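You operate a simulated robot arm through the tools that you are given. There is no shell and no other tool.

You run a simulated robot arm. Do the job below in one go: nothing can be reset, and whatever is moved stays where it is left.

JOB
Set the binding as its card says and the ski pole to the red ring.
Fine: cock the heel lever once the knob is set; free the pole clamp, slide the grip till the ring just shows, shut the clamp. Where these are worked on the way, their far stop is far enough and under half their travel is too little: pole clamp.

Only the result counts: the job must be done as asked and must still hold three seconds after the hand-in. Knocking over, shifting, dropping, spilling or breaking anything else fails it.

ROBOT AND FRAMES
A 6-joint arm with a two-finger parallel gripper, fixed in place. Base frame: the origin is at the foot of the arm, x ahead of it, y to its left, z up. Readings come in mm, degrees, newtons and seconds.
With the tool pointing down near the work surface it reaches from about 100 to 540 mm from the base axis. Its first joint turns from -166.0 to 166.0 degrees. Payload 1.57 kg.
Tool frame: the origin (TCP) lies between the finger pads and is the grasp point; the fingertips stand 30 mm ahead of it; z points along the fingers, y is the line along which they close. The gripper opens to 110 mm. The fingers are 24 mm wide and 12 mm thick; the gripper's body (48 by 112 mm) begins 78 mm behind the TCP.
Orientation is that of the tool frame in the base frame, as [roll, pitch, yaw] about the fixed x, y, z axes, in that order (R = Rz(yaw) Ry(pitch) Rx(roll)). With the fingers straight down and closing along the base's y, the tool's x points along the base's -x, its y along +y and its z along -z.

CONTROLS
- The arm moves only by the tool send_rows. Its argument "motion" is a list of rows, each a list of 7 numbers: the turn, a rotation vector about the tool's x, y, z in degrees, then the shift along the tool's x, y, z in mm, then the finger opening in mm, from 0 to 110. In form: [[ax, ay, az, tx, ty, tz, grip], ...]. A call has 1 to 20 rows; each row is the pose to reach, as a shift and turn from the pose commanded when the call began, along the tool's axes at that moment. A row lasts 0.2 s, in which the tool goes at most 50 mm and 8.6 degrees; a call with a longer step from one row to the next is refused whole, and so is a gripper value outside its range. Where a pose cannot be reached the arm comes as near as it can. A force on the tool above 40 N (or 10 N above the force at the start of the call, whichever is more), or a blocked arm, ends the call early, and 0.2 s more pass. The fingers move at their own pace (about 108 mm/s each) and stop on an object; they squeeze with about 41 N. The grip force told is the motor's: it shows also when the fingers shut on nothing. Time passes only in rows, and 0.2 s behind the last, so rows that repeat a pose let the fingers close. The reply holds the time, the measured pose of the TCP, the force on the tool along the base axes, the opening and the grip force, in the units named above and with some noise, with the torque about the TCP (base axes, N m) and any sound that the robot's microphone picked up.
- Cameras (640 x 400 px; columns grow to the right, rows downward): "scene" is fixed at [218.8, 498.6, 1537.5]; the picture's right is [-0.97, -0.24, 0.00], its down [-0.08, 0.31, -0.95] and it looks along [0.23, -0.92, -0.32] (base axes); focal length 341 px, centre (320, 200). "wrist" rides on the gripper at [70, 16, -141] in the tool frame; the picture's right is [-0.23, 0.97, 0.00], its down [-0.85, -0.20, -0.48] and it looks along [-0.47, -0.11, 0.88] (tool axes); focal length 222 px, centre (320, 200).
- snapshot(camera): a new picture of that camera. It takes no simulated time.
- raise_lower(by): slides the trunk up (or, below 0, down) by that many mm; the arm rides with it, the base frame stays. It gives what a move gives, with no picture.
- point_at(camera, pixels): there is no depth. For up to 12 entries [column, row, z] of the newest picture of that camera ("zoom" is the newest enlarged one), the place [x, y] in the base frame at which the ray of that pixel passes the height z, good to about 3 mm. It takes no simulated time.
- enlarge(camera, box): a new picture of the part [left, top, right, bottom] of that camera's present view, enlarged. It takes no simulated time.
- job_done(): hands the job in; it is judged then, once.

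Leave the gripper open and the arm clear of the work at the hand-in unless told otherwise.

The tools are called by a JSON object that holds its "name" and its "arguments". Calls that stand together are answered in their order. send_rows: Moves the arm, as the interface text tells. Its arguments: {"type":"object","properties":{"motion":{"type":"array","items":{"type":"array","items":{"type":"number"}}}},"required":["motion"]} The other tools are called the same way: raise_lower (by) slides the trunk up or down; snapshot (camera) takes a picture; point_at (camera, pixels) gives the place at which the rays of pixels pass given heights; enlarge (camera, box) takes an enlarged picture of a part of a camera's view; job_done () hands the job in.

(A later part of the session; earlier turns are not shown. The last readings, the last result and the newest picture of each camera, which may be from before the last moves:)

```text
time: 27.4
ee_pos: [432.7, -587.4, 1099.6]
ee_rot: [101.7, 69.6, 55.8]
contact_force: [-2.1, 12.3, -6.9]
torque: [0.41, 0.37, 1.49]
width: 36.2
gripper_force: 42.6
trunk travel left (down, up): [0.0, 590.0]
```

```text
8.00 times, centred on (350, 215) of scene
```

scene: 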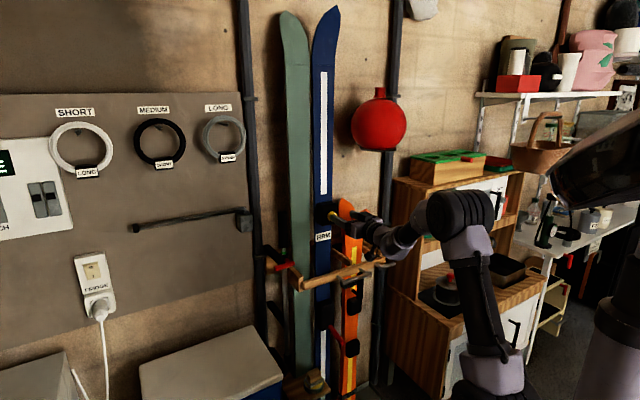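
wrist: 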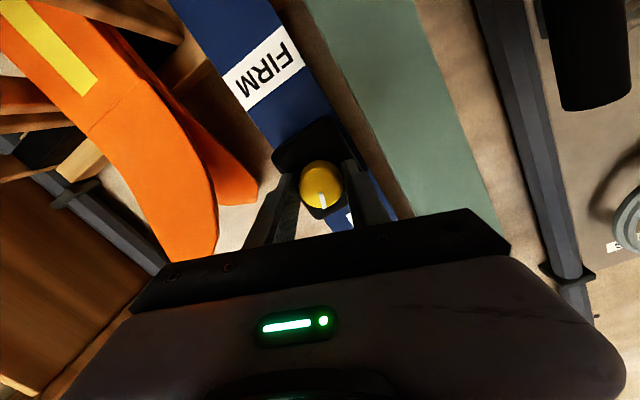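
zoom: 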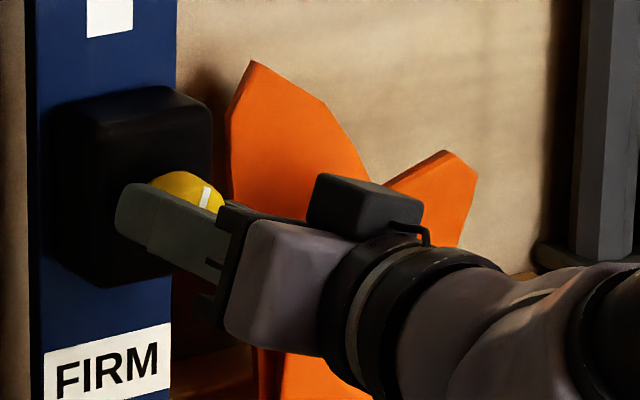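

The pointer moved with the hand, tilting clockwise to the right in the scene view. I continue turning clockwise.

{"name": "send_rows", "arguments": {"motion": [[0, 0, 6, 0, 0, 0, 25], [0, 0, 12, 0, 0, 0, 25], [0, 0, 18, 0, 0, 0, 25], [0, 0, 24, 0, 0, 0, 25], [0, 0, 30, 0, 0, 0, 25]]}}

{"name": "enlarge", "arguments": {"camera": "scene", "box": [310, 190, 390, 240]}}

```text
time: 28.6
ee_pos: [433.1, -586.1, 1100.2]
ee_rot: [95.1, 39.9, 48.0]
contact_force: [5.0, 13.0, -2.8]
torque: [0.01, -0.05, 1.68]
width: 36.8
gripper_force: 43.0
trunk travel left (down, up): [0.0, 590.0]
```

```text
8.00 times, centred on (350, 215) of scene
```

zoom: 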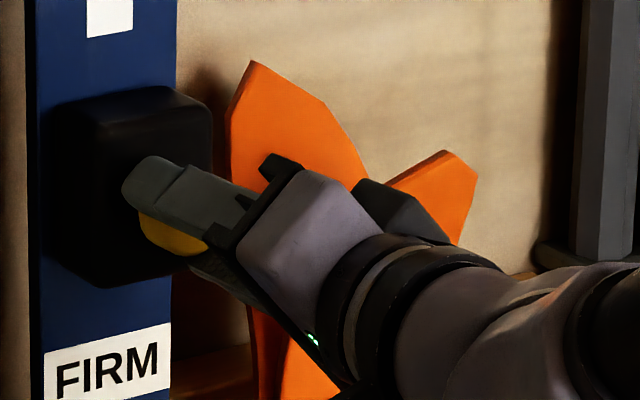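

About 50° has been turned, with no rise in torque about the knob axis. I continue.

{"name": "send_rows", "arguments": {"motion": [[0, 0, 6, 0, 0, 0, 25], [0, 0, 12, 0, 0, 0, 25], [0, 0, 18, 0, 0, 0, 25], [0, 0, 24, 0, 0, 0, 25], [0, 0, 30, 0, 0, 0, 25]]}}

{"name": "snapshot", "arguments": {"camera": "wrist"}}

```text
time: 29.8
ee_pos: [431.6, -586.5, 1100.2]
ee_rot: [93.9, 10.0, 45.3]
contact_force: [13.0, 3.9, 8.2]
torque: [-0.6, -0.61, 1.31]
width: 36.6
gripper_force: 43.6
trunk travel left (down, up): [0.0, 590.0]
```

```text
taken
```

wrist: 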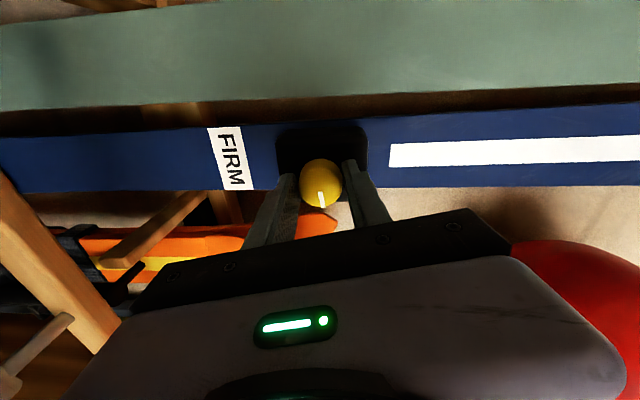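

The knob still follows at about 80°. I continue.

{"name": "send_rows", "arguments": {"motion": [[0, 0, 6, 0, 0, 0, 25], [0, 0, 12, 0, 0, 0, 25], [0, 0, 18, 0, 0, 0, 25], [0, 0, 24, 0, 0, 0, 25], [0, 0, 30, 0, 0, 0, 25]]}}

{"name": "snapshot", "arguments": {"camera": "wrist"}}

```text
time: 31.0
ee_pos: [432.7, -585.8, 1101.6]
ee_rot: [94.0, -20.0, 43.2]
contact_force: [14.9, -0.4, 21.8]
torque: [-0.96, -0.99, 0.53]
width: 37.0
gripper_force: 43.6
trunk travel left (down, up): [0.0, 590.0]
```

```text
taken
```

wrist: 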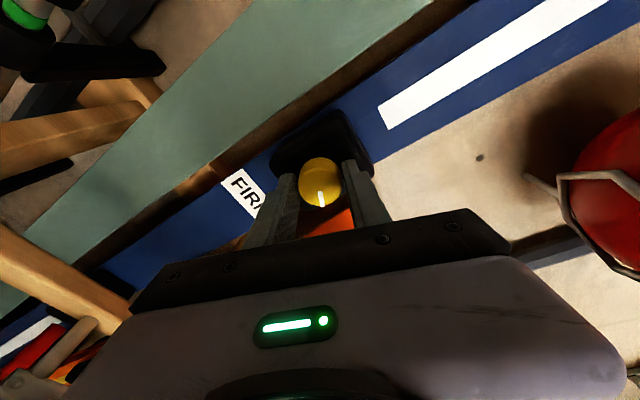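

About 110° has been turned and the side force has grown to ~26 N, likely from a 1–2 mm centring error. I'll open the fingers to relax, check the pointer, and regrip.

{"name": "send_rows", "arguments": {"motion": [[0, 0, 0, 0, 0, 0, 40], [0, 0, 0, 0, 0, 0, 60], [0, 0, 0, 0, 0, 0, 60]]}}

{"name": "snapshot", "arguments": {"camera": "wrist"}}

{"name": "enlarge", "arguments": {"camera": "wrist", "box": [272, 140, 368, 220]}}

```text
time: 31.8
ee_pos: [432.0, -588.1, 1100.0]
ee_rot: [94.4, -20.0, 43.1]
contact_force: [0.4, 0.1, -0.3]
torque: [0.01, 0.01, -0.01]
width: 59.8
gripper_force: 0.0
trunk travel left (down, up): [0.0, 590.0]
```

```text
taken
```

wrist: 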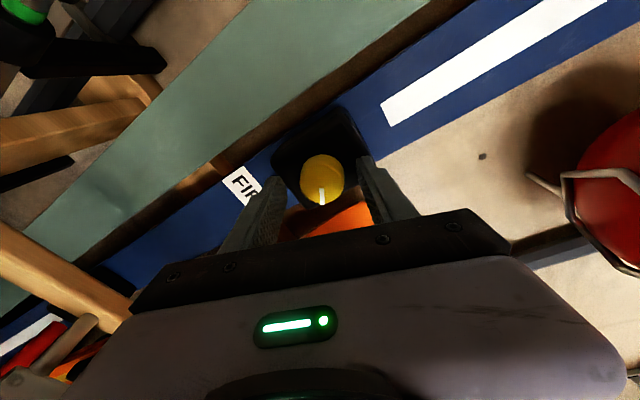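

```text
5.00 times, centred on (320, 180) of wrist
```

zoom: 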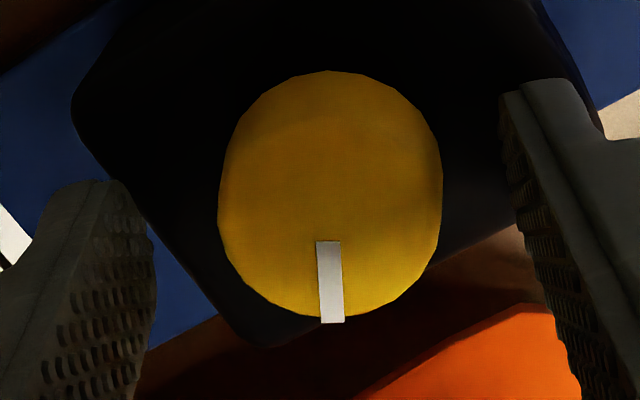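

The pointer stayed at about 110° clockwise after release. I rotate the open hand back 130° around the knob, shifting 2 mm to centre better, and will regrip for a further turn.

{"name": "send_rows", "arguments": {"motion": [[0, 0, -8.2, 1, 0.5, 0, 60], [0, 0, -16.4, 2, 1, 0, 60], [0, 0, -24.6, 2, 1, 0, 60], [0, 0, -32.8, 2, 1, 0, 60], [0, 0, -41, 2, 1, 0, 60], [0, 0, -49.2, 2, 1, 0, 60], [0, 0, -57.4, 2, 1, 0, 60], [0, 0, -65.6, 2, 1, 0, 60], [0, 0, -73.8, 2, 1, 0, 60], [0, 0, -82, 2, 1, 0, 60], [0, 0, -90.2, 2, 1, 0, 60], [0, 0, -98.4, 2, 1, 0, 60], [0, 0, -106.6, 2, 1, 0, 60], [0, 0, -114.8, 2, 1, 0, 60], [0, 0, -123, 2, 1, 0, 60], [0, 0, -131.2, 2, 1, 0, 60], [0, 0, -131.2, 2, 1, 0, 60]]}}

{"name": "snapshot", "arguments": {"camera": "wrist"}}

{"name": "enlarge", "arguments": {"camera": "wrist", "box": [272, 140, 368, 220]}}

```text
time: 35.1
ee_pos: [427.5, -604.9, 1122.1]
ee_rot: [-112.3, 75.9, -155.8]
contact_force: [-2.4, 24.2, -0.8]
torque: [0.29, -0.34, 1.02]
width: 73.4
gripper_force: 7.9
out of reach, approached as far as the arm can: row 14, 15, 16
trunk travel left (down, up): [0.0, 590.0]
stopped in row 16: the force on the tool passed its limit at 68 N (the readings are from after the stop); the commanded pose is now the measured one
```

```text
taken
```

wrist: 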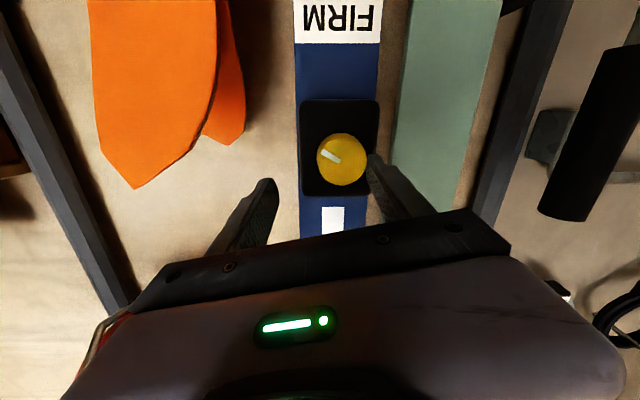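

```text
5.00 times, centred on (320, 180) of wrist
```

zoom: 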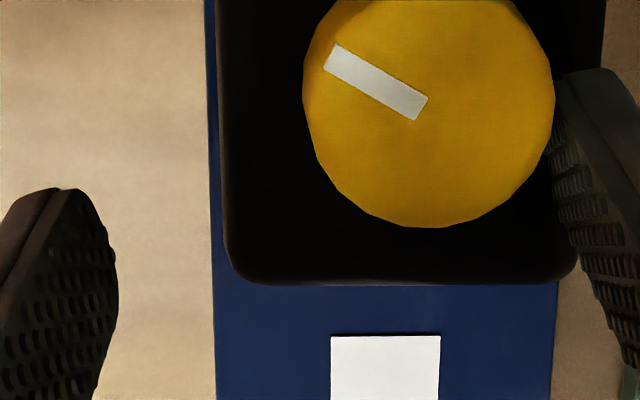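

The wrist roll can't go below about θ=-5°. The arm drifted and a finger pressed the knob, and that force must be relieved. In the picture the knob pointer is still about 110–115° clockwise (4 o'clock). I'll shift off the knob, recentre, and turn back into the allowed range.

{"name": "send_rows", "arguments": {"motion": [[0, 0, 0, 0, 8, 0, 60], [0, 0, 3, 6, 16, -2, 60], [0, 0, 8, 12, 21.4, -5, 60], [0, 0, 14, 16.9, 21.4, -6.9, 60], [0, 0, 20, 16.9, 21.4, -6.9, 60], [0, 0, 20, 16.9, 21.4, -6.9, 60]]}}

{"name": "snapshot", "arguments": {"camera": "wrist"}}

{"name": "enlarge", "arguments": {"camera": "wrist", "box": [272, 140, 368, 220]}}

```text
time: 36.5
ee_pos: [432.6, -590.3, 1099.9]
ee_rot: [127.6, 81.1, 83.1]
contact_force: [-0.3, 0.2, 0.0]
torque: [-0.01, 0.03, 0.01]
width: 60.1
gripper_force: 0.0
trunk travel left (down, up): [0.0, 590.0]
```

```text
taken
```

wrist: 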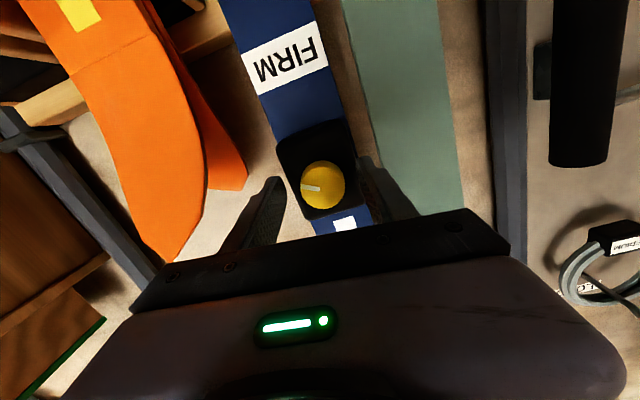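

```text
5.00 times, centred on (320, 180) of wrist
```

zoom: 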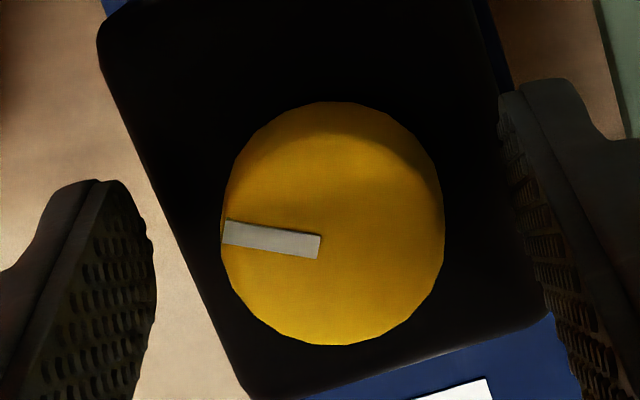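

It's recentred with no contact force. The knob pointer is at about 105–110° clockwise. The knob sits 1.3 mm toward +y, so I'll shift that, close, and continue clockwise.

{"name": "send_rows", "arguments": {"motion": [[0, 0, 0, 0, 1.3, 0, 60], [0, 0, 0, 0, 1.3, 0, 45], [0, 0, 0, 0, 1.3, 0, 25], [0, 0, 0, 0, 1.3, 0, 25]]}}

{"name": "send_rows", "arguments": {"motion": [[0, 0, 6, 0, 0, 0, 25], [0, 0, 12, 0, 0, 0, 25], [0, 0, 18, 0, 0, 0, 25], [0, 0, 24, 0, 0, 0, 25]]}}

{"name": "snapshot", "arguments": {"camera": "wrist"}}

```text
time: 37.5
ee_pos: [433.1, -588.9, 1100.4]
ee_rot: [128.1, 81.2, 83.4]
contact_force: [3.0, 1.5, 0.7]
torque: [0.02, -0.01, 0.23]
width: 35.3
gripper_force: 43.0
trunk travel left (down, up): [0.0, 590.0]
```

```text
time: 38.5
ee_pos: [434.6, -588.8, 1101.2]
ee_rot: [100.3, 58.6, 54.5]
contact_force: [4.0, 0.8, 1.1]
torque: [-0.51, 0.19, 1.0]
width: 36.6
gripper_force: 42.7
trunk travel left (down, up): [0.0, 590.0]
```

```text
taken
```

wrist: 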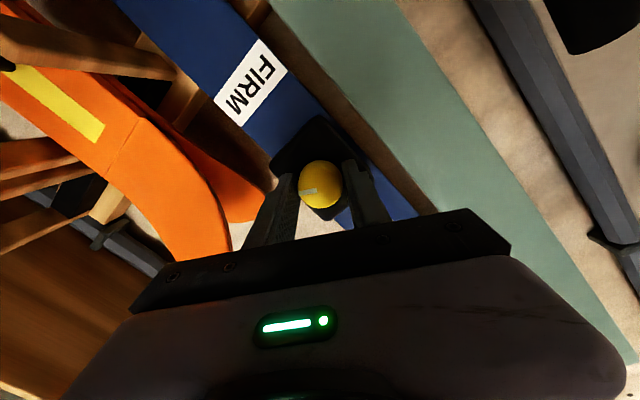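

The torque about the knob axis has risen to about 0.6 N·m. I'll check whether the pointer still follows the hand.

{"name": "enlarge", "arguments": {"camera": "wrist", "box": [272, 140, 368, 220]}}

```text
5.00 times, centred on (320, 180) of wrist
```

zoom: 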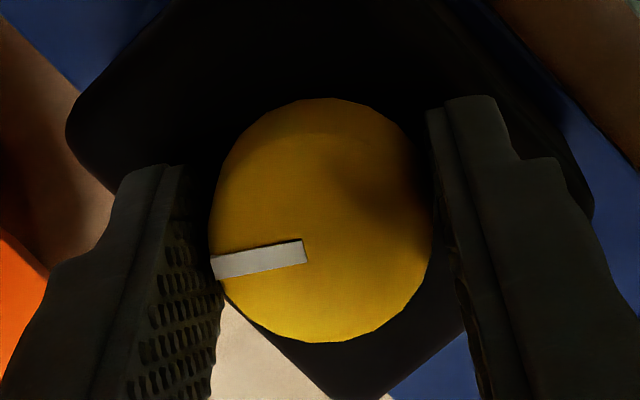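

The pointer slipped about 18° back relative to the hand, so the knob itself stayed near 111°, and it seems to be at its stop. I'll turn a little further to confirm it no longer moves.

{"name": "send_rows", "arguments": {"motion": [[0, 0, 5, 0, 0, 0, 20], [0, 0, 10, 0, 0, 0, 20], [0, 0, 15, 0, 0, 0, 20]]}}

{"name": "enlarge", "arguments": {"camera": "wrist", "box": [240, 100, 400, 220]}}

```text
time: 39.3
ee_pos: [434.5, -588.3, 1100.9]
ee_rot: [97.5, 43.9, 50.8]
contact_force: [4.2, 4.1, 2.1]
torque: [-0.64, 0.19, 1.09]
width: 36.1
gripper_force: 42.8
trunk travel left (down, up): [0.0, 590.0]
```

```text
3.33 times, centred on (320, 160) of wrist
```

zoom: 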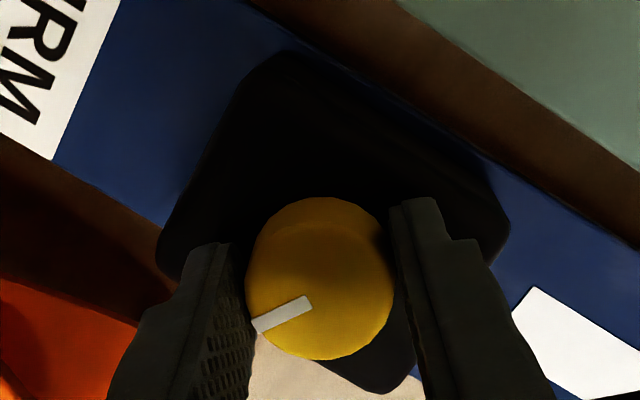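

The knob stays at about 110° while the hand slips, so it's at its clockwise stop. I'll open and back straight off.

{"name": "send_rows", "arguments": {"motion": [[0, 0, 0, 0, 0, 0, 45], [0, 0, 0, 0, 0, 0, 70], [0, 0, 0, 0, 0, 0, 70], [0, 0, 0, 0, 0, -20, 70], [0, 0, 0, 0, 0, -50, 70], [0, 0, 0, 0, 0, -80, 70], [0, 0, 0, 0, 0, -80, 70]]}}

{"name": "snapshot", "arguments": {"camera": "wrist"}}

{"name": "enlarge", "arguments": {"camera": "scene", "box": [310, 190, 390, 240]}}

```text
time: 40.9
ee_pos: [375.8, -534.6, 1108.6]
ee_rot: [97.6, 43.8, 50.8]
contact_force: [0.3, 0.0, -0.3]
torque: [0.02, -0.02, 0.0]
width: 69.9
gripper_force: 0.1
trunk travel left (down, up): [0.0, 590.0]
```

```text
taken
```

wrist: 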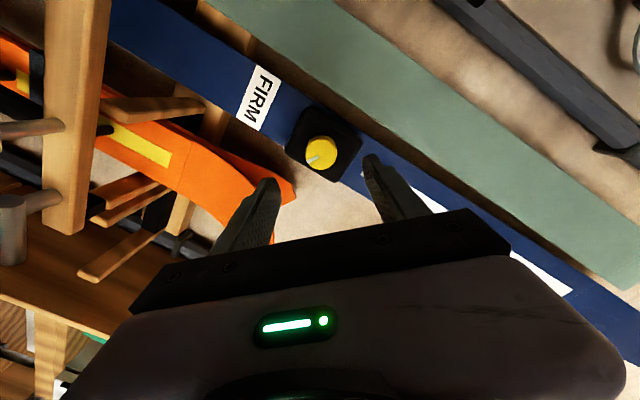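

```text
8.00 times, centred on (350, 215) of scene
```

zoom: 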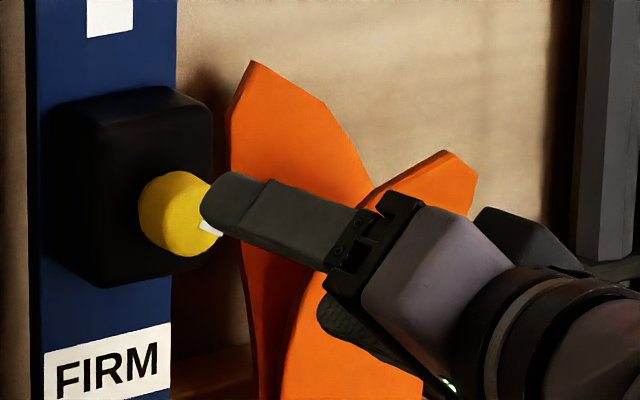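

The knob is set, with its pointer at about 4 o'clock. Next is the heel lever near z≈600. First I roll the hand back to level at this spot, clear of the knob by 80 mm.

{"name": "send_rows", "arguments": {"motion": [[0, 0, -7.7, 0, 0, 0, 70], [0, 0, -15.4, 0, 0, 0, 70], [0, 0, -23, 0, 0, 0, 70], [0, 0, -30.7, 0, 0, 0, 70], [0, 0, -38.4, 0, 0, 0, 70], [0, 0, -44, 0, 0, 0, 70], [0, 0, -44, 0, 0, 0, 70]]}}

{"name": "send_rows", "arguments": {"motion": [[0, 8, 0, 23.8, 2.9, -22, 70], [0, 16, 0, 47.6, 5.8, -44, 70], [0, 24, 0, 71.4, 8.8, -66, 70], [0, 32, 0, 95.2, 11.7, -88, 70], [0, 40, 0, 119, 14.6, -110, 70], [0, 40, 0, 119, 14.6, -110, 70]]}}

{"name": "snapshot", "arguments": {"camera": "wrist"}}

{"name": "snapshot", "arguments": {"camera": "scene"}}

```text
time: 42.5
ee_pos: [376.9, -533.2, 1106.7]
ee_rot: [160.9, 84.4, 116.2]
contact_force: [0.1, 0.3, 0.6]
torque: [-0.02, -0.01, -0.01]
width: 69.8
gripper_force: 0.0
trunk travel left (down, up): [0.0, 590.0]
```

```text
time: 43.9
ee_pos: [303.4, -436.3, 998.8]
ee_rot: [177.3, 44.5, 133.5]
contact_force: [0.0, -0.3, 0.2]
torque: [-0.02, -0.01, 0.02]
width: 70.1
gripper_force: 0.2
trunk travel left (down, up): [0.0, 590.0]
```

```text
taken
```

wrist: 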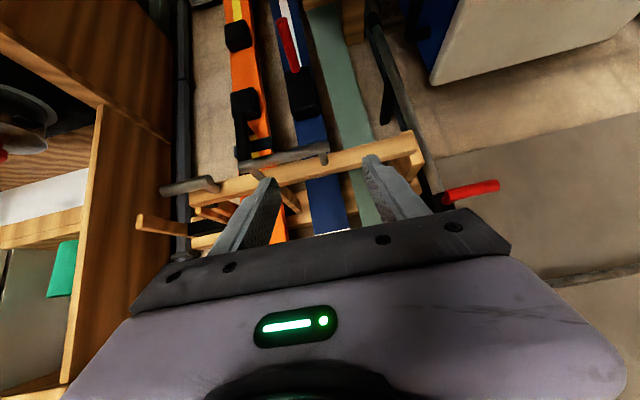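

```text
taken
```

scene: 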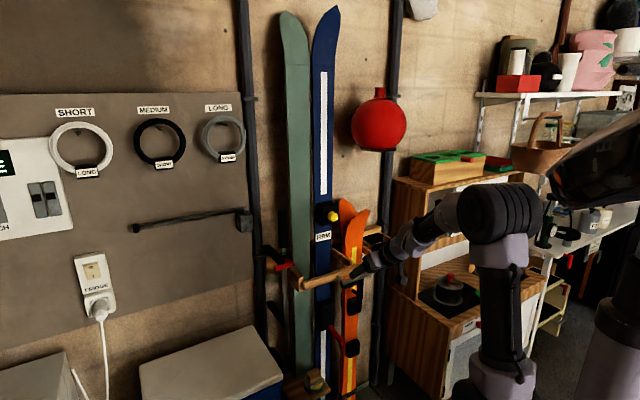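

From here I see the heel lever (red, wrist (290,50)), the rack's front bar, and the pole clamp's red handle at (470,190). I'll go lower, staying back from the rack, to inspect the heel lever.

{"name": "send_rows", "arguments": {"motion": [[1.2, 0, 1.2, 30, -0.5, 26, 70], [2.3, -0.1, 2.4, 60, -1, 52, 70], [3.5, -0.2, 3.6, 90, -1.5, 78, 70], [4.7, -0.2, 4.7, 121, -2, 105, 70], [5.8, -0.3, 5.9, 151, -2.5, 131, 70], [7, -0.34, 7.1, 181, -3, 157, 70], [7, -0.34, 7.1, 181, -3, 157, 70]]}}

{"name": "snapshot", "arguments": {"camera": "wrist"}}

{"name": "snapshot", "arguments": {"camera": "scene"}}

```text
time: 45.5
ee_pos: [297.8, -451.1, 790.4]
ee_rot: [174.3, 42.7, 122.3]
contact_force: [-0.4, 0.0, -0.3]
torque: [-0.03, 0.04, -0.03]
width: 70.1
gripper_force: 0.1
out of reach, approached as far as the arm can: row 5, 6, 7
trunk travel left (down, up): [0.0, 590.0]
```

```text
taken
```

wrist: 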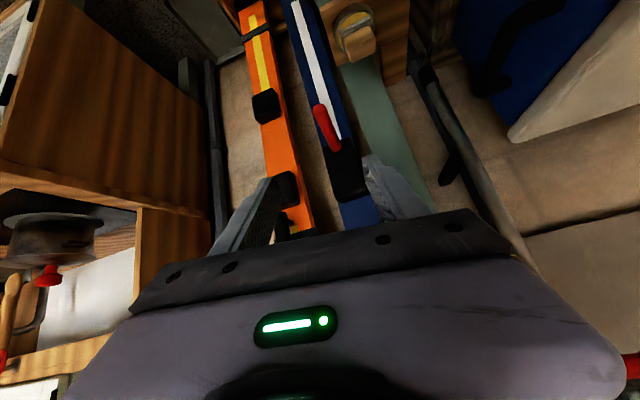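

```text
taken
```

scene: 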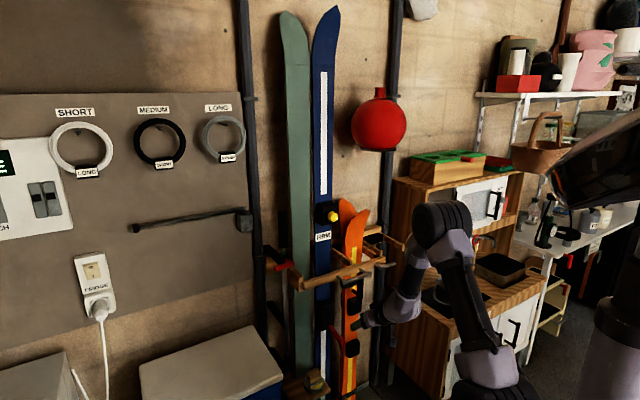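

The lever (red) shows at wrist (327,128). I'll enlarge it and measure its base and tip with both cameras.

{"name": "enlarge", "arguments": {"camera": "wrist", "box": [270, 70, 398, 210]}}

{"name": "enlarge", "arguments": {"camera": "scene", "box": [300, 285, 380, 355]}}

```text
2.86 times, centred on (334, 140) of wrist
```

zoom: 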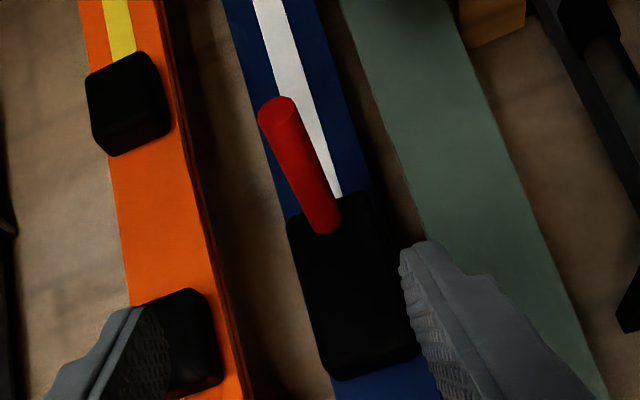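

```text
5.71 times, centred on (340, 320) of scene
```

zoom: 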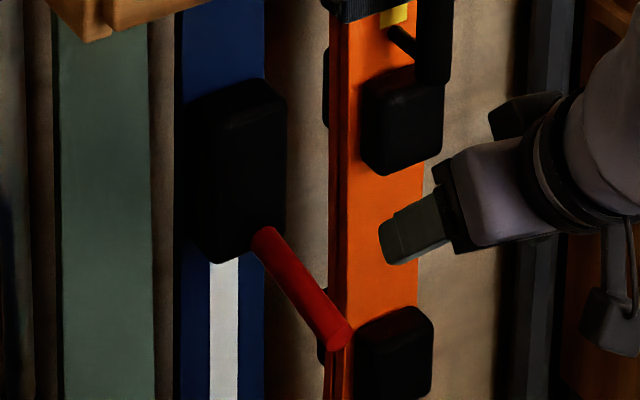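

I measure the lever tip (wrist (319.3,108.5), scene (343.2,343.6)) and base (wrist (334.7,145.2), scene (330.4,327)).

{"name": "point_at", "arguments": {"camera": "wrist", "pixels": [[319.3, 108.5, 560], [319.3, 108.5, 600], [319.3, 108.5, 640], [334.7, 145.2, 580], [334.7, 145.2, 620], [334.7, 145.2, 660]]}}

{"name": "point_at", "arguments": {"camera": "scene", "pixels": [[343.2, 343.6, 560], [343.2, 343.6, 600], [343.2, 343.6, 640], [330.4, 327, 580], [330.4, 327, 620], [330.4, 327, 660]]}}

```text
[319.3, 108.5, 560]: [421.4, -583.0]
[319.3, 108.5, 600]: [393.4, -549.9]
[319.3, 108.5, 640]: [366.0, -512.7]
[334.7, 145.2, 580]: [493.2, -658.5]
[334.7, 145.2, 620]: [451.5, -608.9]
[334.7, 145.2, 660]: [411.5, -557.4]
```

```text
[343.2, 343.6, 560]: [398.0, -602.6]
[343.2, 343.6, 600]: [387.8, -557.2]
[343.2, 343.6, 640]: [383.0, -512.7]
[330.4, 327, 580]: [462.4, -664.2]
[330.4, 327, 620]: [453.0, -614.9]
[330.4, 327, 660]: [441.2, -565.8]
```

The lever runs from about (452,-611,618) to its tip at (388,-547,606): 90 mm straight out from the ski and almost level. I'll close the fingers and approach a spot above the lever's outer part, moving 130 mm along the tool axis first.

{"name": "send_rows", "arguments": {"motion": [[0, 0, 0, -2, 1.5, 26, 50], [0, 0, 0, -4, 3, 52, 30], [0, 0, 0, -6, 4.5, 78, 10], [0, 0, 0, -8, 6, 104, 0], [0, 0, 0, -10, 7, 130, 0], [0, 0, 0, -10, 7, 130, 0]]}}

{"name": "snapshot", "arguments": {"camera": "wrist"}}

{"name": "snapshot", "arguments": {"camera": "scene"}}

```text
time: 46.9
ee_pos: [363.1, -524.0, 705.2]
ee_rot: [174.3, 42.8, 122.3]
contact_force: [-0.4, -0.3, -0.4]
torque: [-0.02, 0.0, 0.01]
width: 0.1
gripper_force: 21.3
trunk travel left (down, up): [0.0, 590.0]
```

```text
taken
```

wrist: 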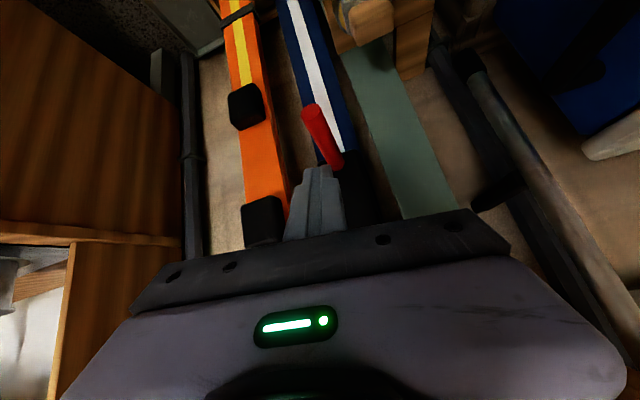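

```text
taken
```

scene: 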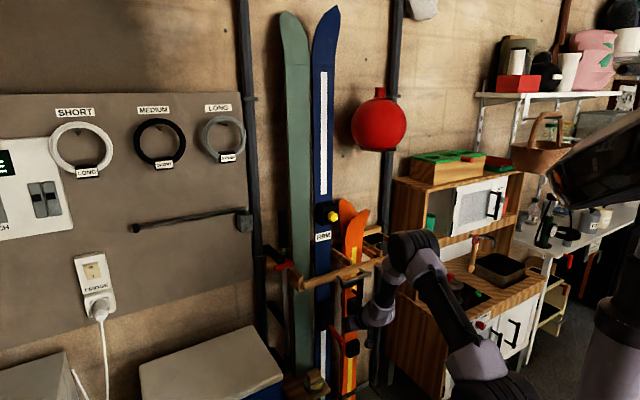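

The arm's elbow is getting near the rack in the scene view. I'll check the clearance there and the lever/finger situation enlarged.

{"name": "enlarge", "arguments": {"camera": "scene", "box": [310, 220, 470, 350]}}

{"name": "enlarge", "arguments": {"camera": "wrist", "box": [260, 80, 388, 220]}}

```text
3.08 times, centred on (390, 285) of scene
```

zoom: 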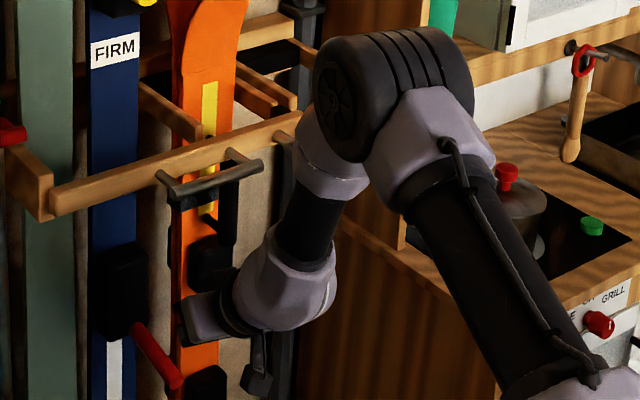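

```text
2.86 times, centred on (324, 150) of wrist
```

zoom: 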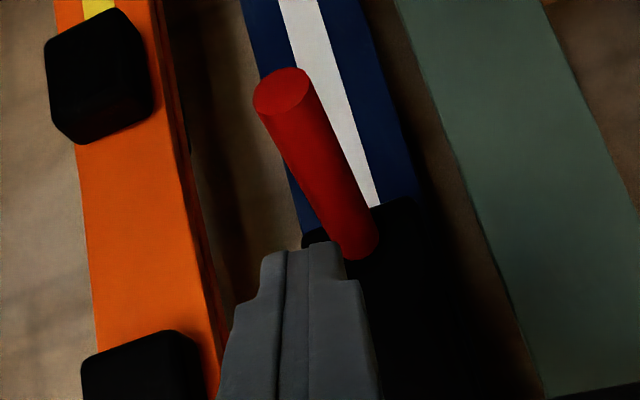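

The fingertips are above and just outside the lever, within 3 mm sideways. I move to hover just above the lever at 70 mm out, then press down gently.

{"name": "send_rows", "arguments": {"motion": [[0, 0, 0, 1, 2, 15, 0], [0, 0, 0, 2, 4, 30, 0], [0, 0, 0, 3, 5, 42, 0], [0, 0, 0, 3.6, 5.6, 52, 0], [0, 0, 0, 3.6, 5.6, 52, 0]]}}

{"name": "snapshot", "arguments": {"camera": "wrist"}}

{"name": "enlarge", "arguments": {"camera": "scene", "box": [310, 290, 390, 360]}}

```text
time: 48.1
ee_pos: [388.4, -543.9, 665.8]
ee_rot: [174.3, 42.9, 122.4]
contact_force: [0.2, -0.1, 0.3]
torque: [0.01, -0.02, 0.0]
width: 0.1
gripper_force: 21.4
trunk travel left (down, up): [0.0, 590.0]
```

```text
taken
```

wrist: 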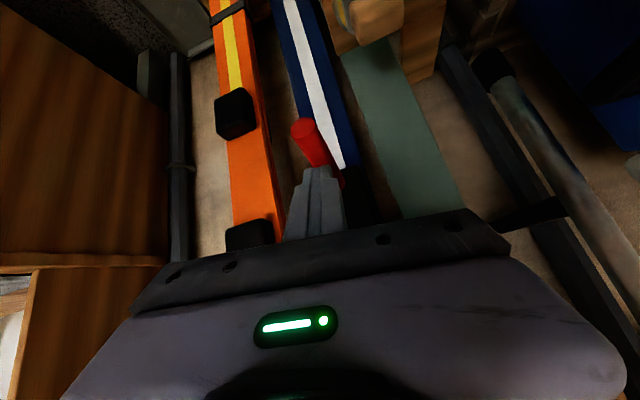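

```text
5.71 times, centred on (350, 325) of scene
```

zoom: 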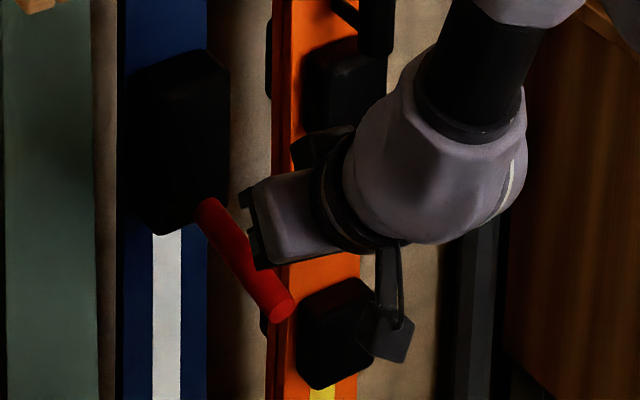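

The tips hover about 25 mm above the lever. I press straight down in small steps.

{"name": "send_rows", "arguments": {"motion": [[0, 0, 0, 5.4, -0.6, 5.9, 0], [0, 0, 0, 10.8, -1.2, 11.7, 0], [0, 0, 0, 14.9, -1.6, 16.1, 0], [0, 0, 0, 19, -2, 20.5, 0], [0, 0, 0, 23.1, -2.5, 24.9, 0]]}}

{"name": "snapshot", "arguments": {"camera": "wrist"}}

{"name": "enlarge", "arguments": {"camera": "scene", "box": [310, 290, 390, 360]}}

```text
time: 49.3
ee_pos: [388.6, -543.7, 630.9]
ee_rot: [174.3, 43.0, 122.2]
contact_force: [0.4, 0.7, 0.0]
torque: [0.04, 0.05, 0.03]
width: 0.3
gripper_force: 21.1
trunk travel left (down, up): [0.0, 590.0]
```

```text
taken
```

wrist: 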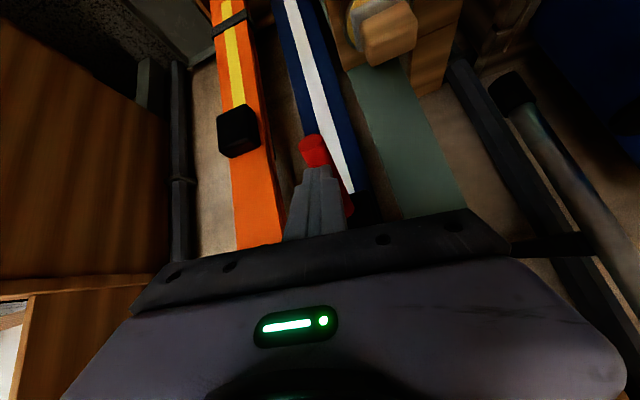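

```text
5.71 times, centred on (350, 325) of scene
```

zoom: 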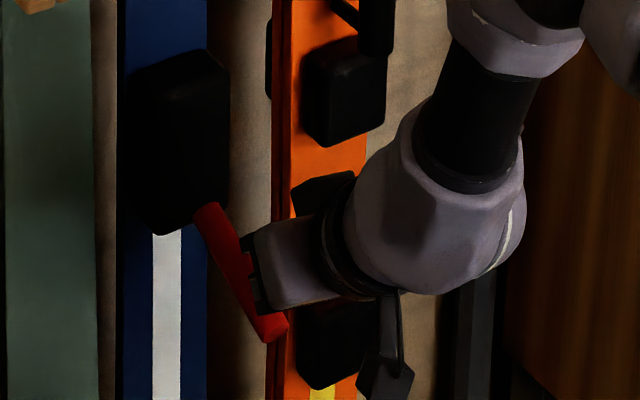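

The lever moves down easily with almost no force. I follow its arc down and toward the ski.

{"name": "send_rows", "arguments": {"motion": [[0, 0, 0, 4.7, -0.35, 7.9, 0], [0, 0, 0, 8.6, -0.5, 18, 0], [0, 0, 0, 10.4, -0.2, 28.6, 0], [0, 0, 0, 12.3, -0.1, 36.5, 0], [0, 0, 0, 12.4, 0.3, 44.8, 0]]}}

{"name": "snapshot", "arguments": {"camera": "wrist"}}

{"name": "enlarge", "arguments": {"camera": "scene", "box": [310, 290, 390, 360]}}

```text
time: 50.5
ee_pos: [403.1, -560.6, 590.2]
ee_rot: [174.3, 42.8, 122.3]
contact_force: [-0.3, -0.9, 0.5]
torque: [0.0, 0.06, 0.0]
width: 0.0
gripper_force: 20.8
trunk travel left (down, up): [0.0, 590.0]
```

```text
taken
```

wrist: 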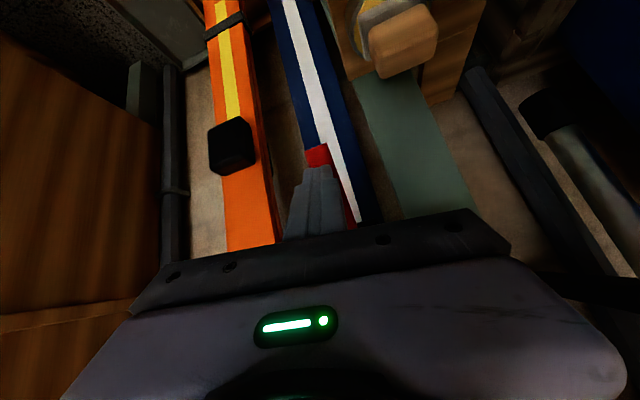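

```text
5.71 times, centred on (350, 325) of scene
```

zoom: 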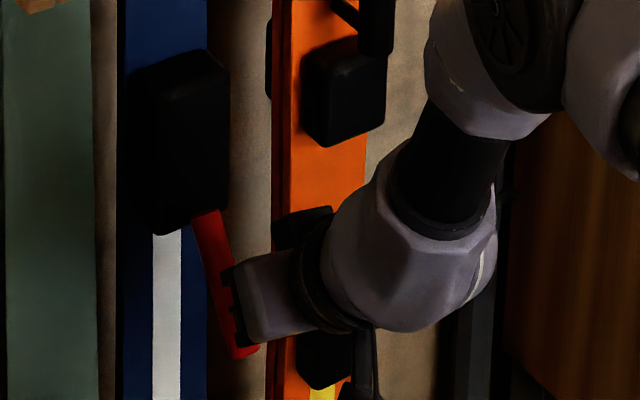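

The lever is at about 55° down and still light. I continue along the arc, watching for the stop.

{"name": "send_rows", "arguments": {"motion": [[0, 0, 0, -0.2, 0.5, 8.5, 0], [0, 0, 0, -1.2, 1, 15.7, 0], [0, 0, 0, -3.4, 1.8, 23.9, 0], [0, 0, 0, -6.3, 2.6, 31, 0]]}}

{"name": "snapshot", "arguments": {"camera": "wrist"}}

{"name": "enlarge", "arguments": {"camera": "scene", "box": [310, 290, 390, 360]}}

```text
time: 51.3
ee_pos: [412.2, -569.9, 576.6]
ee_rot: [174.3, 42.8, 122.5]
contact_force: [-22.9, 27.5, 30.0]
torque: [-0.23, -0.31, 0.14]
width: 0.0
gripper_force: 21.4
trunk travel left (down, up): [0.0, 590.0]
stopped in row 4: the force on the tool passed its limit at 54 N (the readings are from after the stop); the commanded pose is now the measured one
```

```text
taken
```

wrist: 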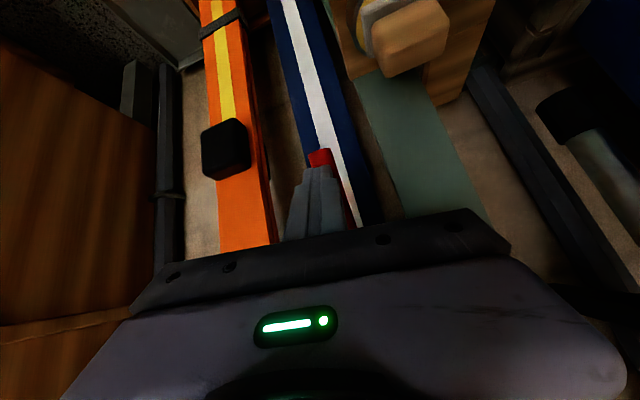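

```text
5.71 times, centred on (350, 325) of scene
```

zoom: 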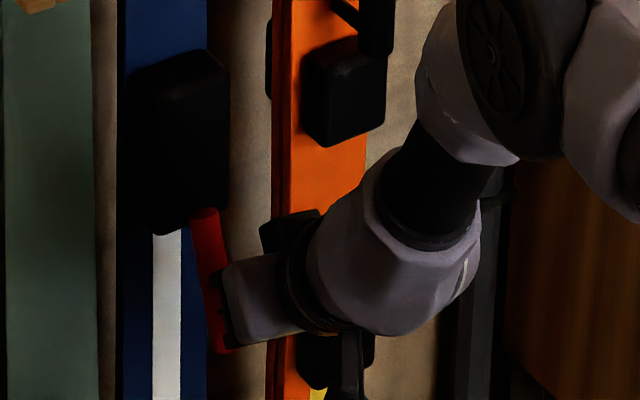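

The stop is reached (54 N), with the lever about 70° down along the ski. I'll back off along the tool axis and check that it stays.

{"name": "send_rows", "arguments": {"motion": [[0, 0, 0, 0, 0, -10, 0], [0, 0, 0, 0, 0, -35, 0], [0, 0, 0, 0, 0, -65, 0], [0, 0, 0, 0, 0, -100, 0], [0, 0, 0, 0, 0, -100, 0]]}}

{"name": "snapshot", "arguments": {"camera": "wrist"}}

{"name": "enlarge", "arguments": {"camera": "scene", "box": [310, 290, 390, 360]}}

```text
time: 52.5
ee_pos: [368.5, -522.7, 646.7]
ee_rot: [173.8, 42.2, 122.3]
contact_force: [-0.3, 0.4, 0.5]
torque: [-0.01, 0.01, 0.02]
width: 0.0
gripper_force: 21.0
trunk travel left (down, up): [0.0, 590.0]
```

```text
taken
```

wrist: 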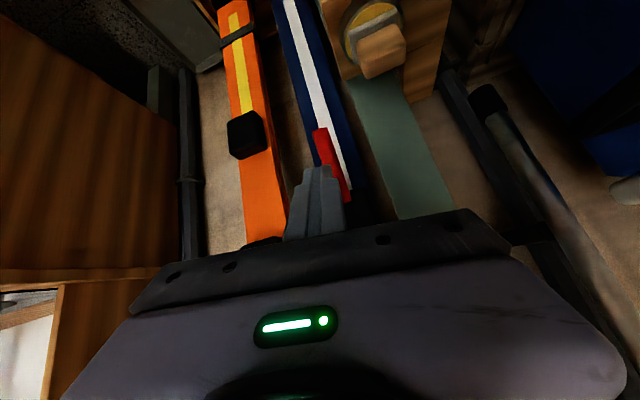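

```text
5.71 times, centred on (350, 325) of scene
```

zoom: 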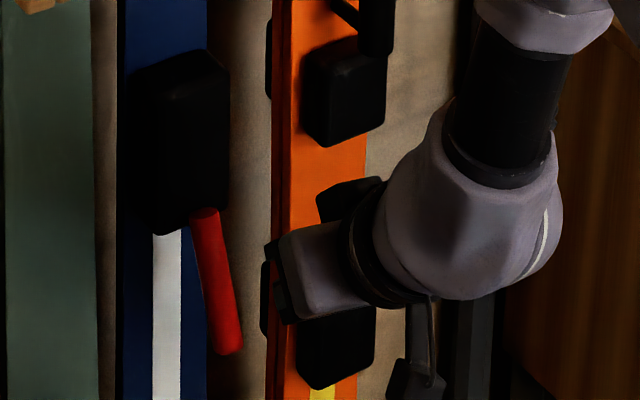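

The lever stays at its far stop. Now I retreat the way I came, toward the pole clamp.

{"name": "send_rows", "arguments": {"motion": [[0, 0, 0, -5, -0.8, -35, 0], [0, 0, 0, -10, -1.7, -70, 20], [0, 0, 0, -15, -2.5, -105, 40], [0, 0, 0, -20, -3.4, -140, 60], [0, 0, 0, -24.8, -4.2, -173, 60], [0, 0, 0, -24.8, -4.2, -173, 60]]}}

```text
time: 53.9
ee_pos: [299.1, -448.2, 789.8]
ee_rot: [174.3, 42.5, 122.4]
contact_force: [-0.1, -0.3, 0.2]
torque: [-0.03, 0.01, 0.04]
width: 60.1
gripper_force: 0.1
out of reach, approached as far as the arm can: row 1, 2, 3
trunk travel left (down, up): [0.0, 590.0]
```

Next I rise and swing toward the pole clamp, staying about 200 mm off the wall.

{"name": "send_rows", "arguments": {"motion": [[-1, 0.1, -1.1, -14, 22.3, -27.4, 60], [-2, 0.2, -2.2, -28, 44.7, -54.8, 60], [-3, 0.3, -3.3, -42, 67, -82, 60], [-4, 0.4, -4.4, -56, 89, -109.5, 60], [-5, 0.5, -5.5, -70.6, 111.7, -137, 60], [-6, 0.6, -6.6, -84.7, 134, -164, 60], [-7, 0.8, -7.7, -99, 156, -191.6, 60], [-8.1, 0.9, -8.8, -113, 178.7, -219, 60], [-8.1, 0.9, -8.8, -113, 178.7, -219, 60]]}}

{"name": "snapshot", "arguments": {"camera": "wrist"}}

{"name": "snapshot", "arguments": {"camera": "scene"}}

```text
time: 55.9
ee_pos: [393.3, -301.3, 1044.0]
ee_rot: [174.4, 42.6, 134.4]
contact_force: [-0.3, 0.1, -0.3]
torque: [0.0, 0.03, 0.03]
width: 59.8
gripper_force: 0.0
trunk travel left (down, up): [0.0, 590.0]
```

```text
taken
```

wrist: 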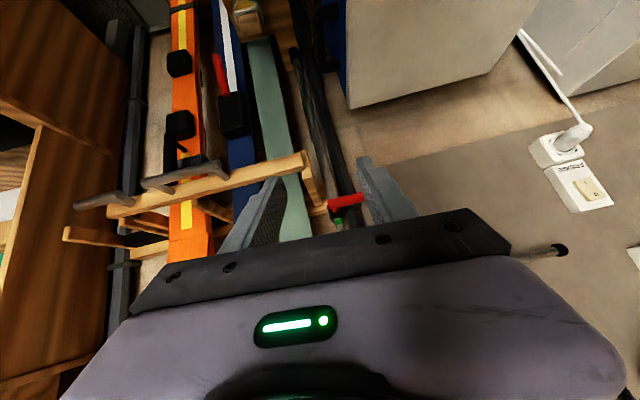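

```text
taken
```

scene: 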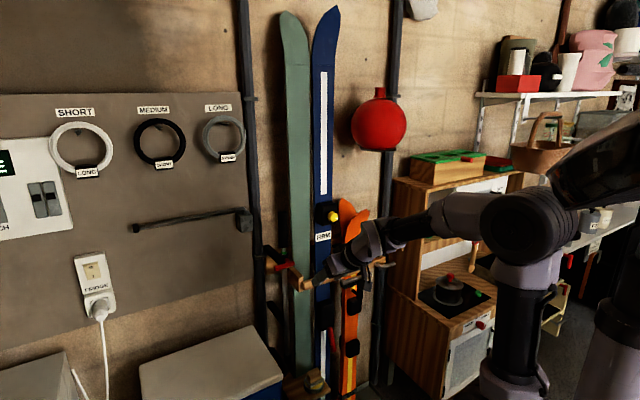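

The clamp's red handle shows at wrist (346,202). I'll enlarge it in both views.

{"name": "enlarge", "arguments": {"camera": "wrist", "box": [290, 150, 400, 240]}}

{"name": "enlarge", "arguments": {"camera": "scene", "box": [250, 200, 330, 300]}}

```text
4.44 times, centred on (345, 195) of wrist
```

zoom: 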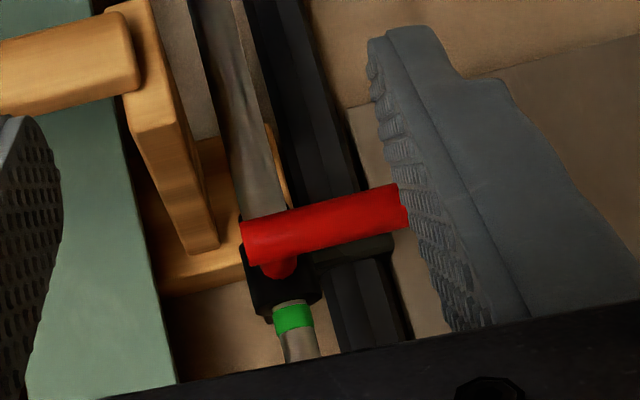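

```text
4.00 times, centred on (290, 250) of scene
```

zoom: 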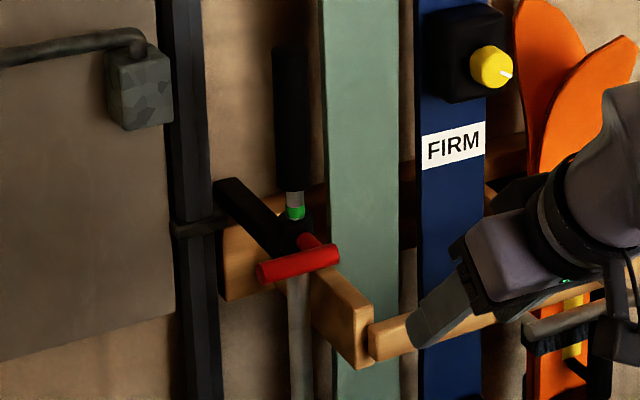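

The clamp has a red stub on its front, with a handle arm running sideways from it toward +x+y. I'll triangulate the handle ends, the stub and the green ring.

{"name": "point_at", "arguments": {"camera": "wrist", "pixels": [[328.1, 205.1, 970], [328.1, 205.1, 1000], [363.7, 196.1, 970], [363.7, 196.1, 1000], [336.4, 210.3, 970], [336.4, 210.3, 1000], [338.9, 221.6, 1000], [338.9, 221.6, 1030]]}}

{"name": "point_at", "arguments": {"camera": "scene", "pixels": [[294.5, 264, 970], [294.5, 264, 1000], [275, 268, 970], [275, 268, 1000], [286.3, 260, 970], [286.3, 260, 1000], [283.75, 253, 1000], [283.75, 253, 1030]]}}

```text
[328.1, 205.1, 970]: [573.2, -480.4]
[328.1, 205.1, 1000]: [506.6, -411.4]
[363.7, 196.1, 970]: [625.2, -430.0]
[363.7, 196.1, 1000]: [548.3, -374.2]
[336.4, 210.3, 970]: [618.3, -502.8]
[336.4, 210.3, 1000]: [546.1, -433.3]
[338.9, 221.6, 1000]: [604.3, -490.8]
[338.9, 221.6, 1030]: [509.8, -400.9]
```

```text
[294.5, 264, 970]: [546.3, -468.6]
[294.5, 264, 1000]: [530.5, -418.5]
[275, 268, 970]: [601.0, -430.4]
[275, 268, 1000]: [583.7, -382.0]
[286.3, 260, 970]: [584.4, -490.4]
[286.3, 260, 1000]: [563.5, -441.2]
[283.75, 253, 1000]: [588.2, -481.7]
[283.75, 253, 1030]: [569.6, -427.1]
```

The pivot stub is near (571,-457,990). The handle spans (538,-443,986) to (594,-409,982), and the green ring sits near (584,-471,1006) just above the clamp. I'll roll the hand 90° so the fingers open vertically and can straddle the handle, tilt to 33° down, and stand off in front of it.

{"name": "send_rows", "arguments": {"motion": [[-0.65, -1.38, 8.03, -1.8, 4.2, 7.6, 60], [-1.31, -2.76, 16.05, -3.7, 8.3, 15.1, 60], [-1.96, -4.15, 24.08, -5.5, 12.5, 22.7, 60], [-2.62, -5.53, 32.1, -7.4, 16.7, 30.3, 60], [-3.27, -6.91, 40.1, -9.2, 20.8, 37.9, 60], [-3.93, -8.29, 48.2, -11.1, 25, 45.4, 60], [-4.58, -9.67, 56.2, -12.9, 29.1, 53, 60], [-5.24, -11.05, 64.2, -14.8, 33.3, 60.6, 60], [-5.89, -12.4, 72.2, -16.6, 37.5, 68.2, 60], [-6.55, -13.8, 80.3, -18.5, 41.6, 75.7, 60], [-7.2, -15.2, 88.3, -20.3, 45.8, 83.3, 60], [-7.2, -15.2, 88.3, -20.3, 45.8, 83.3, 60]]}}

{"name": "snapshot", "arguments": {"camera": "wrist"}}

{"name": "snapshot", "arguments": {"camera": "scene"}}

```text
time: 58.5
ee_pos: [477.1, -312.3, 995.9]
ee_rot: [123.1, 0.0, 44.9]
contact_force: [0.4, -0.2, -0.3]
torque: [-0.03, -0.01, 0.0]
width: 60.1
gripper_force: 0.1
trunk travel left (down, up): [0.0, 590.0]
```

```text
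taken
```

wrist: 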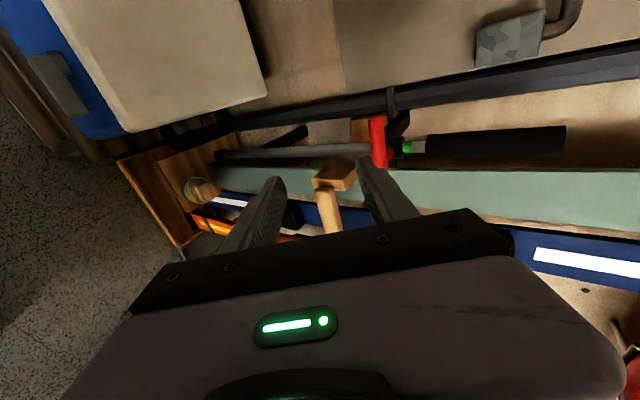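

```text
taken
```

scene: 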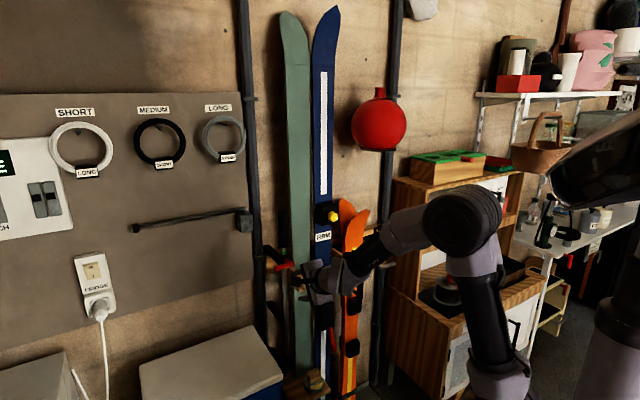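

The pose was reached. In this view picture-right is up. I'll enlarge the clamp.

{"name": "enlarge", "arguments": {"camera": "wrist", "box": [340, 90, 452, 180]}}

```text
4.44 times, centred on (396, 135) of wrist
```

zoom: 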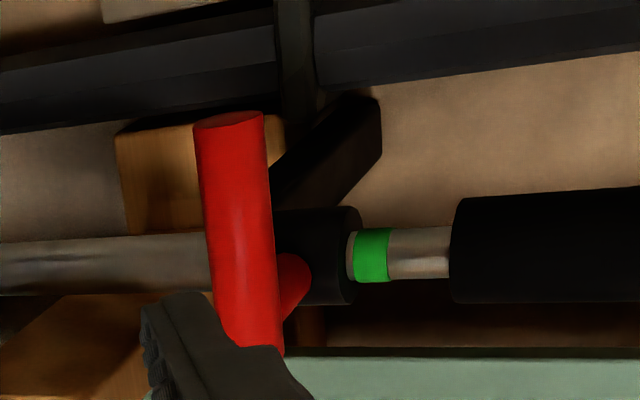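

The handle is a crank whose stub points out from the wall, with the arm running to the left of the pole. I'll bring the open fingers to a point 90 mm in front of the arm's outer part (lateral 118, z 983).

{"name": "send_rows", "arguments": {"motion": [[0, 0, 0, 0.5, 23, 13, 60], [0, 0, 0, 1.1, 46, 27, 60], [0, 0, 0, 1.7, 69.4, 40.5, 60], [0, 0, 0, 1.7, 69.4, 40.5, 60]]}}

{"name": "snapshot", "arguments": {"camera": "wrist"}}

{"name": "enlarge", "arguments": {"camera": "wrist", "box": [270, 110, 382, 200]}}

{"name": "enlarge", "arguments": {"camera": "scene", "box": [250, 220, 330, 300]}}

```text
time: 59.5
ee_pos: [530.0, -364.1, 1032.9]
ee_rot: [123.1, 0.0, 45.0]
contact_force: [0.6, -0.2, -0.2]
torque: [0.0, 0.01, 0.02]
width: 60.1
gripper_force: 0.0
trunk travel left (down, up): [0.0, 590.0]
```

```text
taken
```

wrist: 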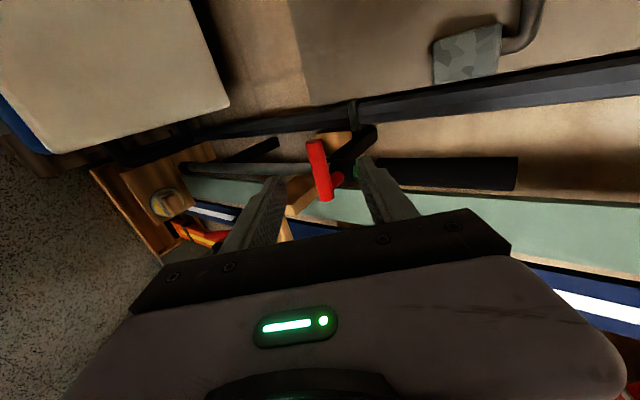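

```text
4.44 times, centred on (326, 155) of wrist
```

zoom: 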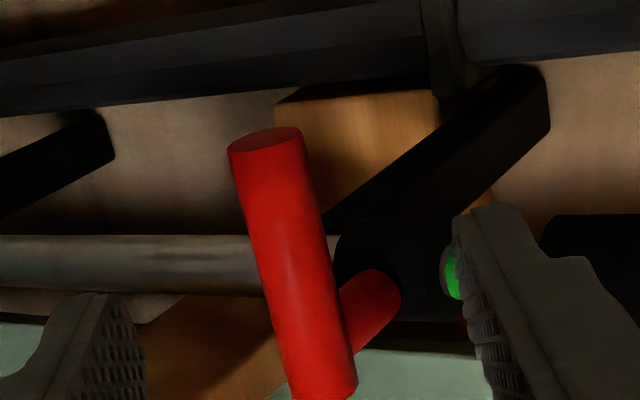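

```text
5.00 times, centred on (290, 260) of scene
```

zoom: 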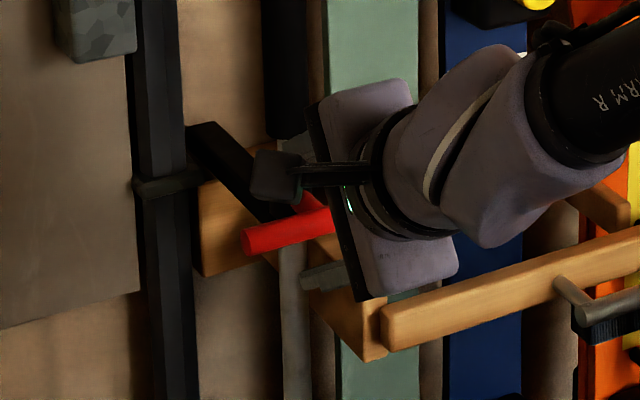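

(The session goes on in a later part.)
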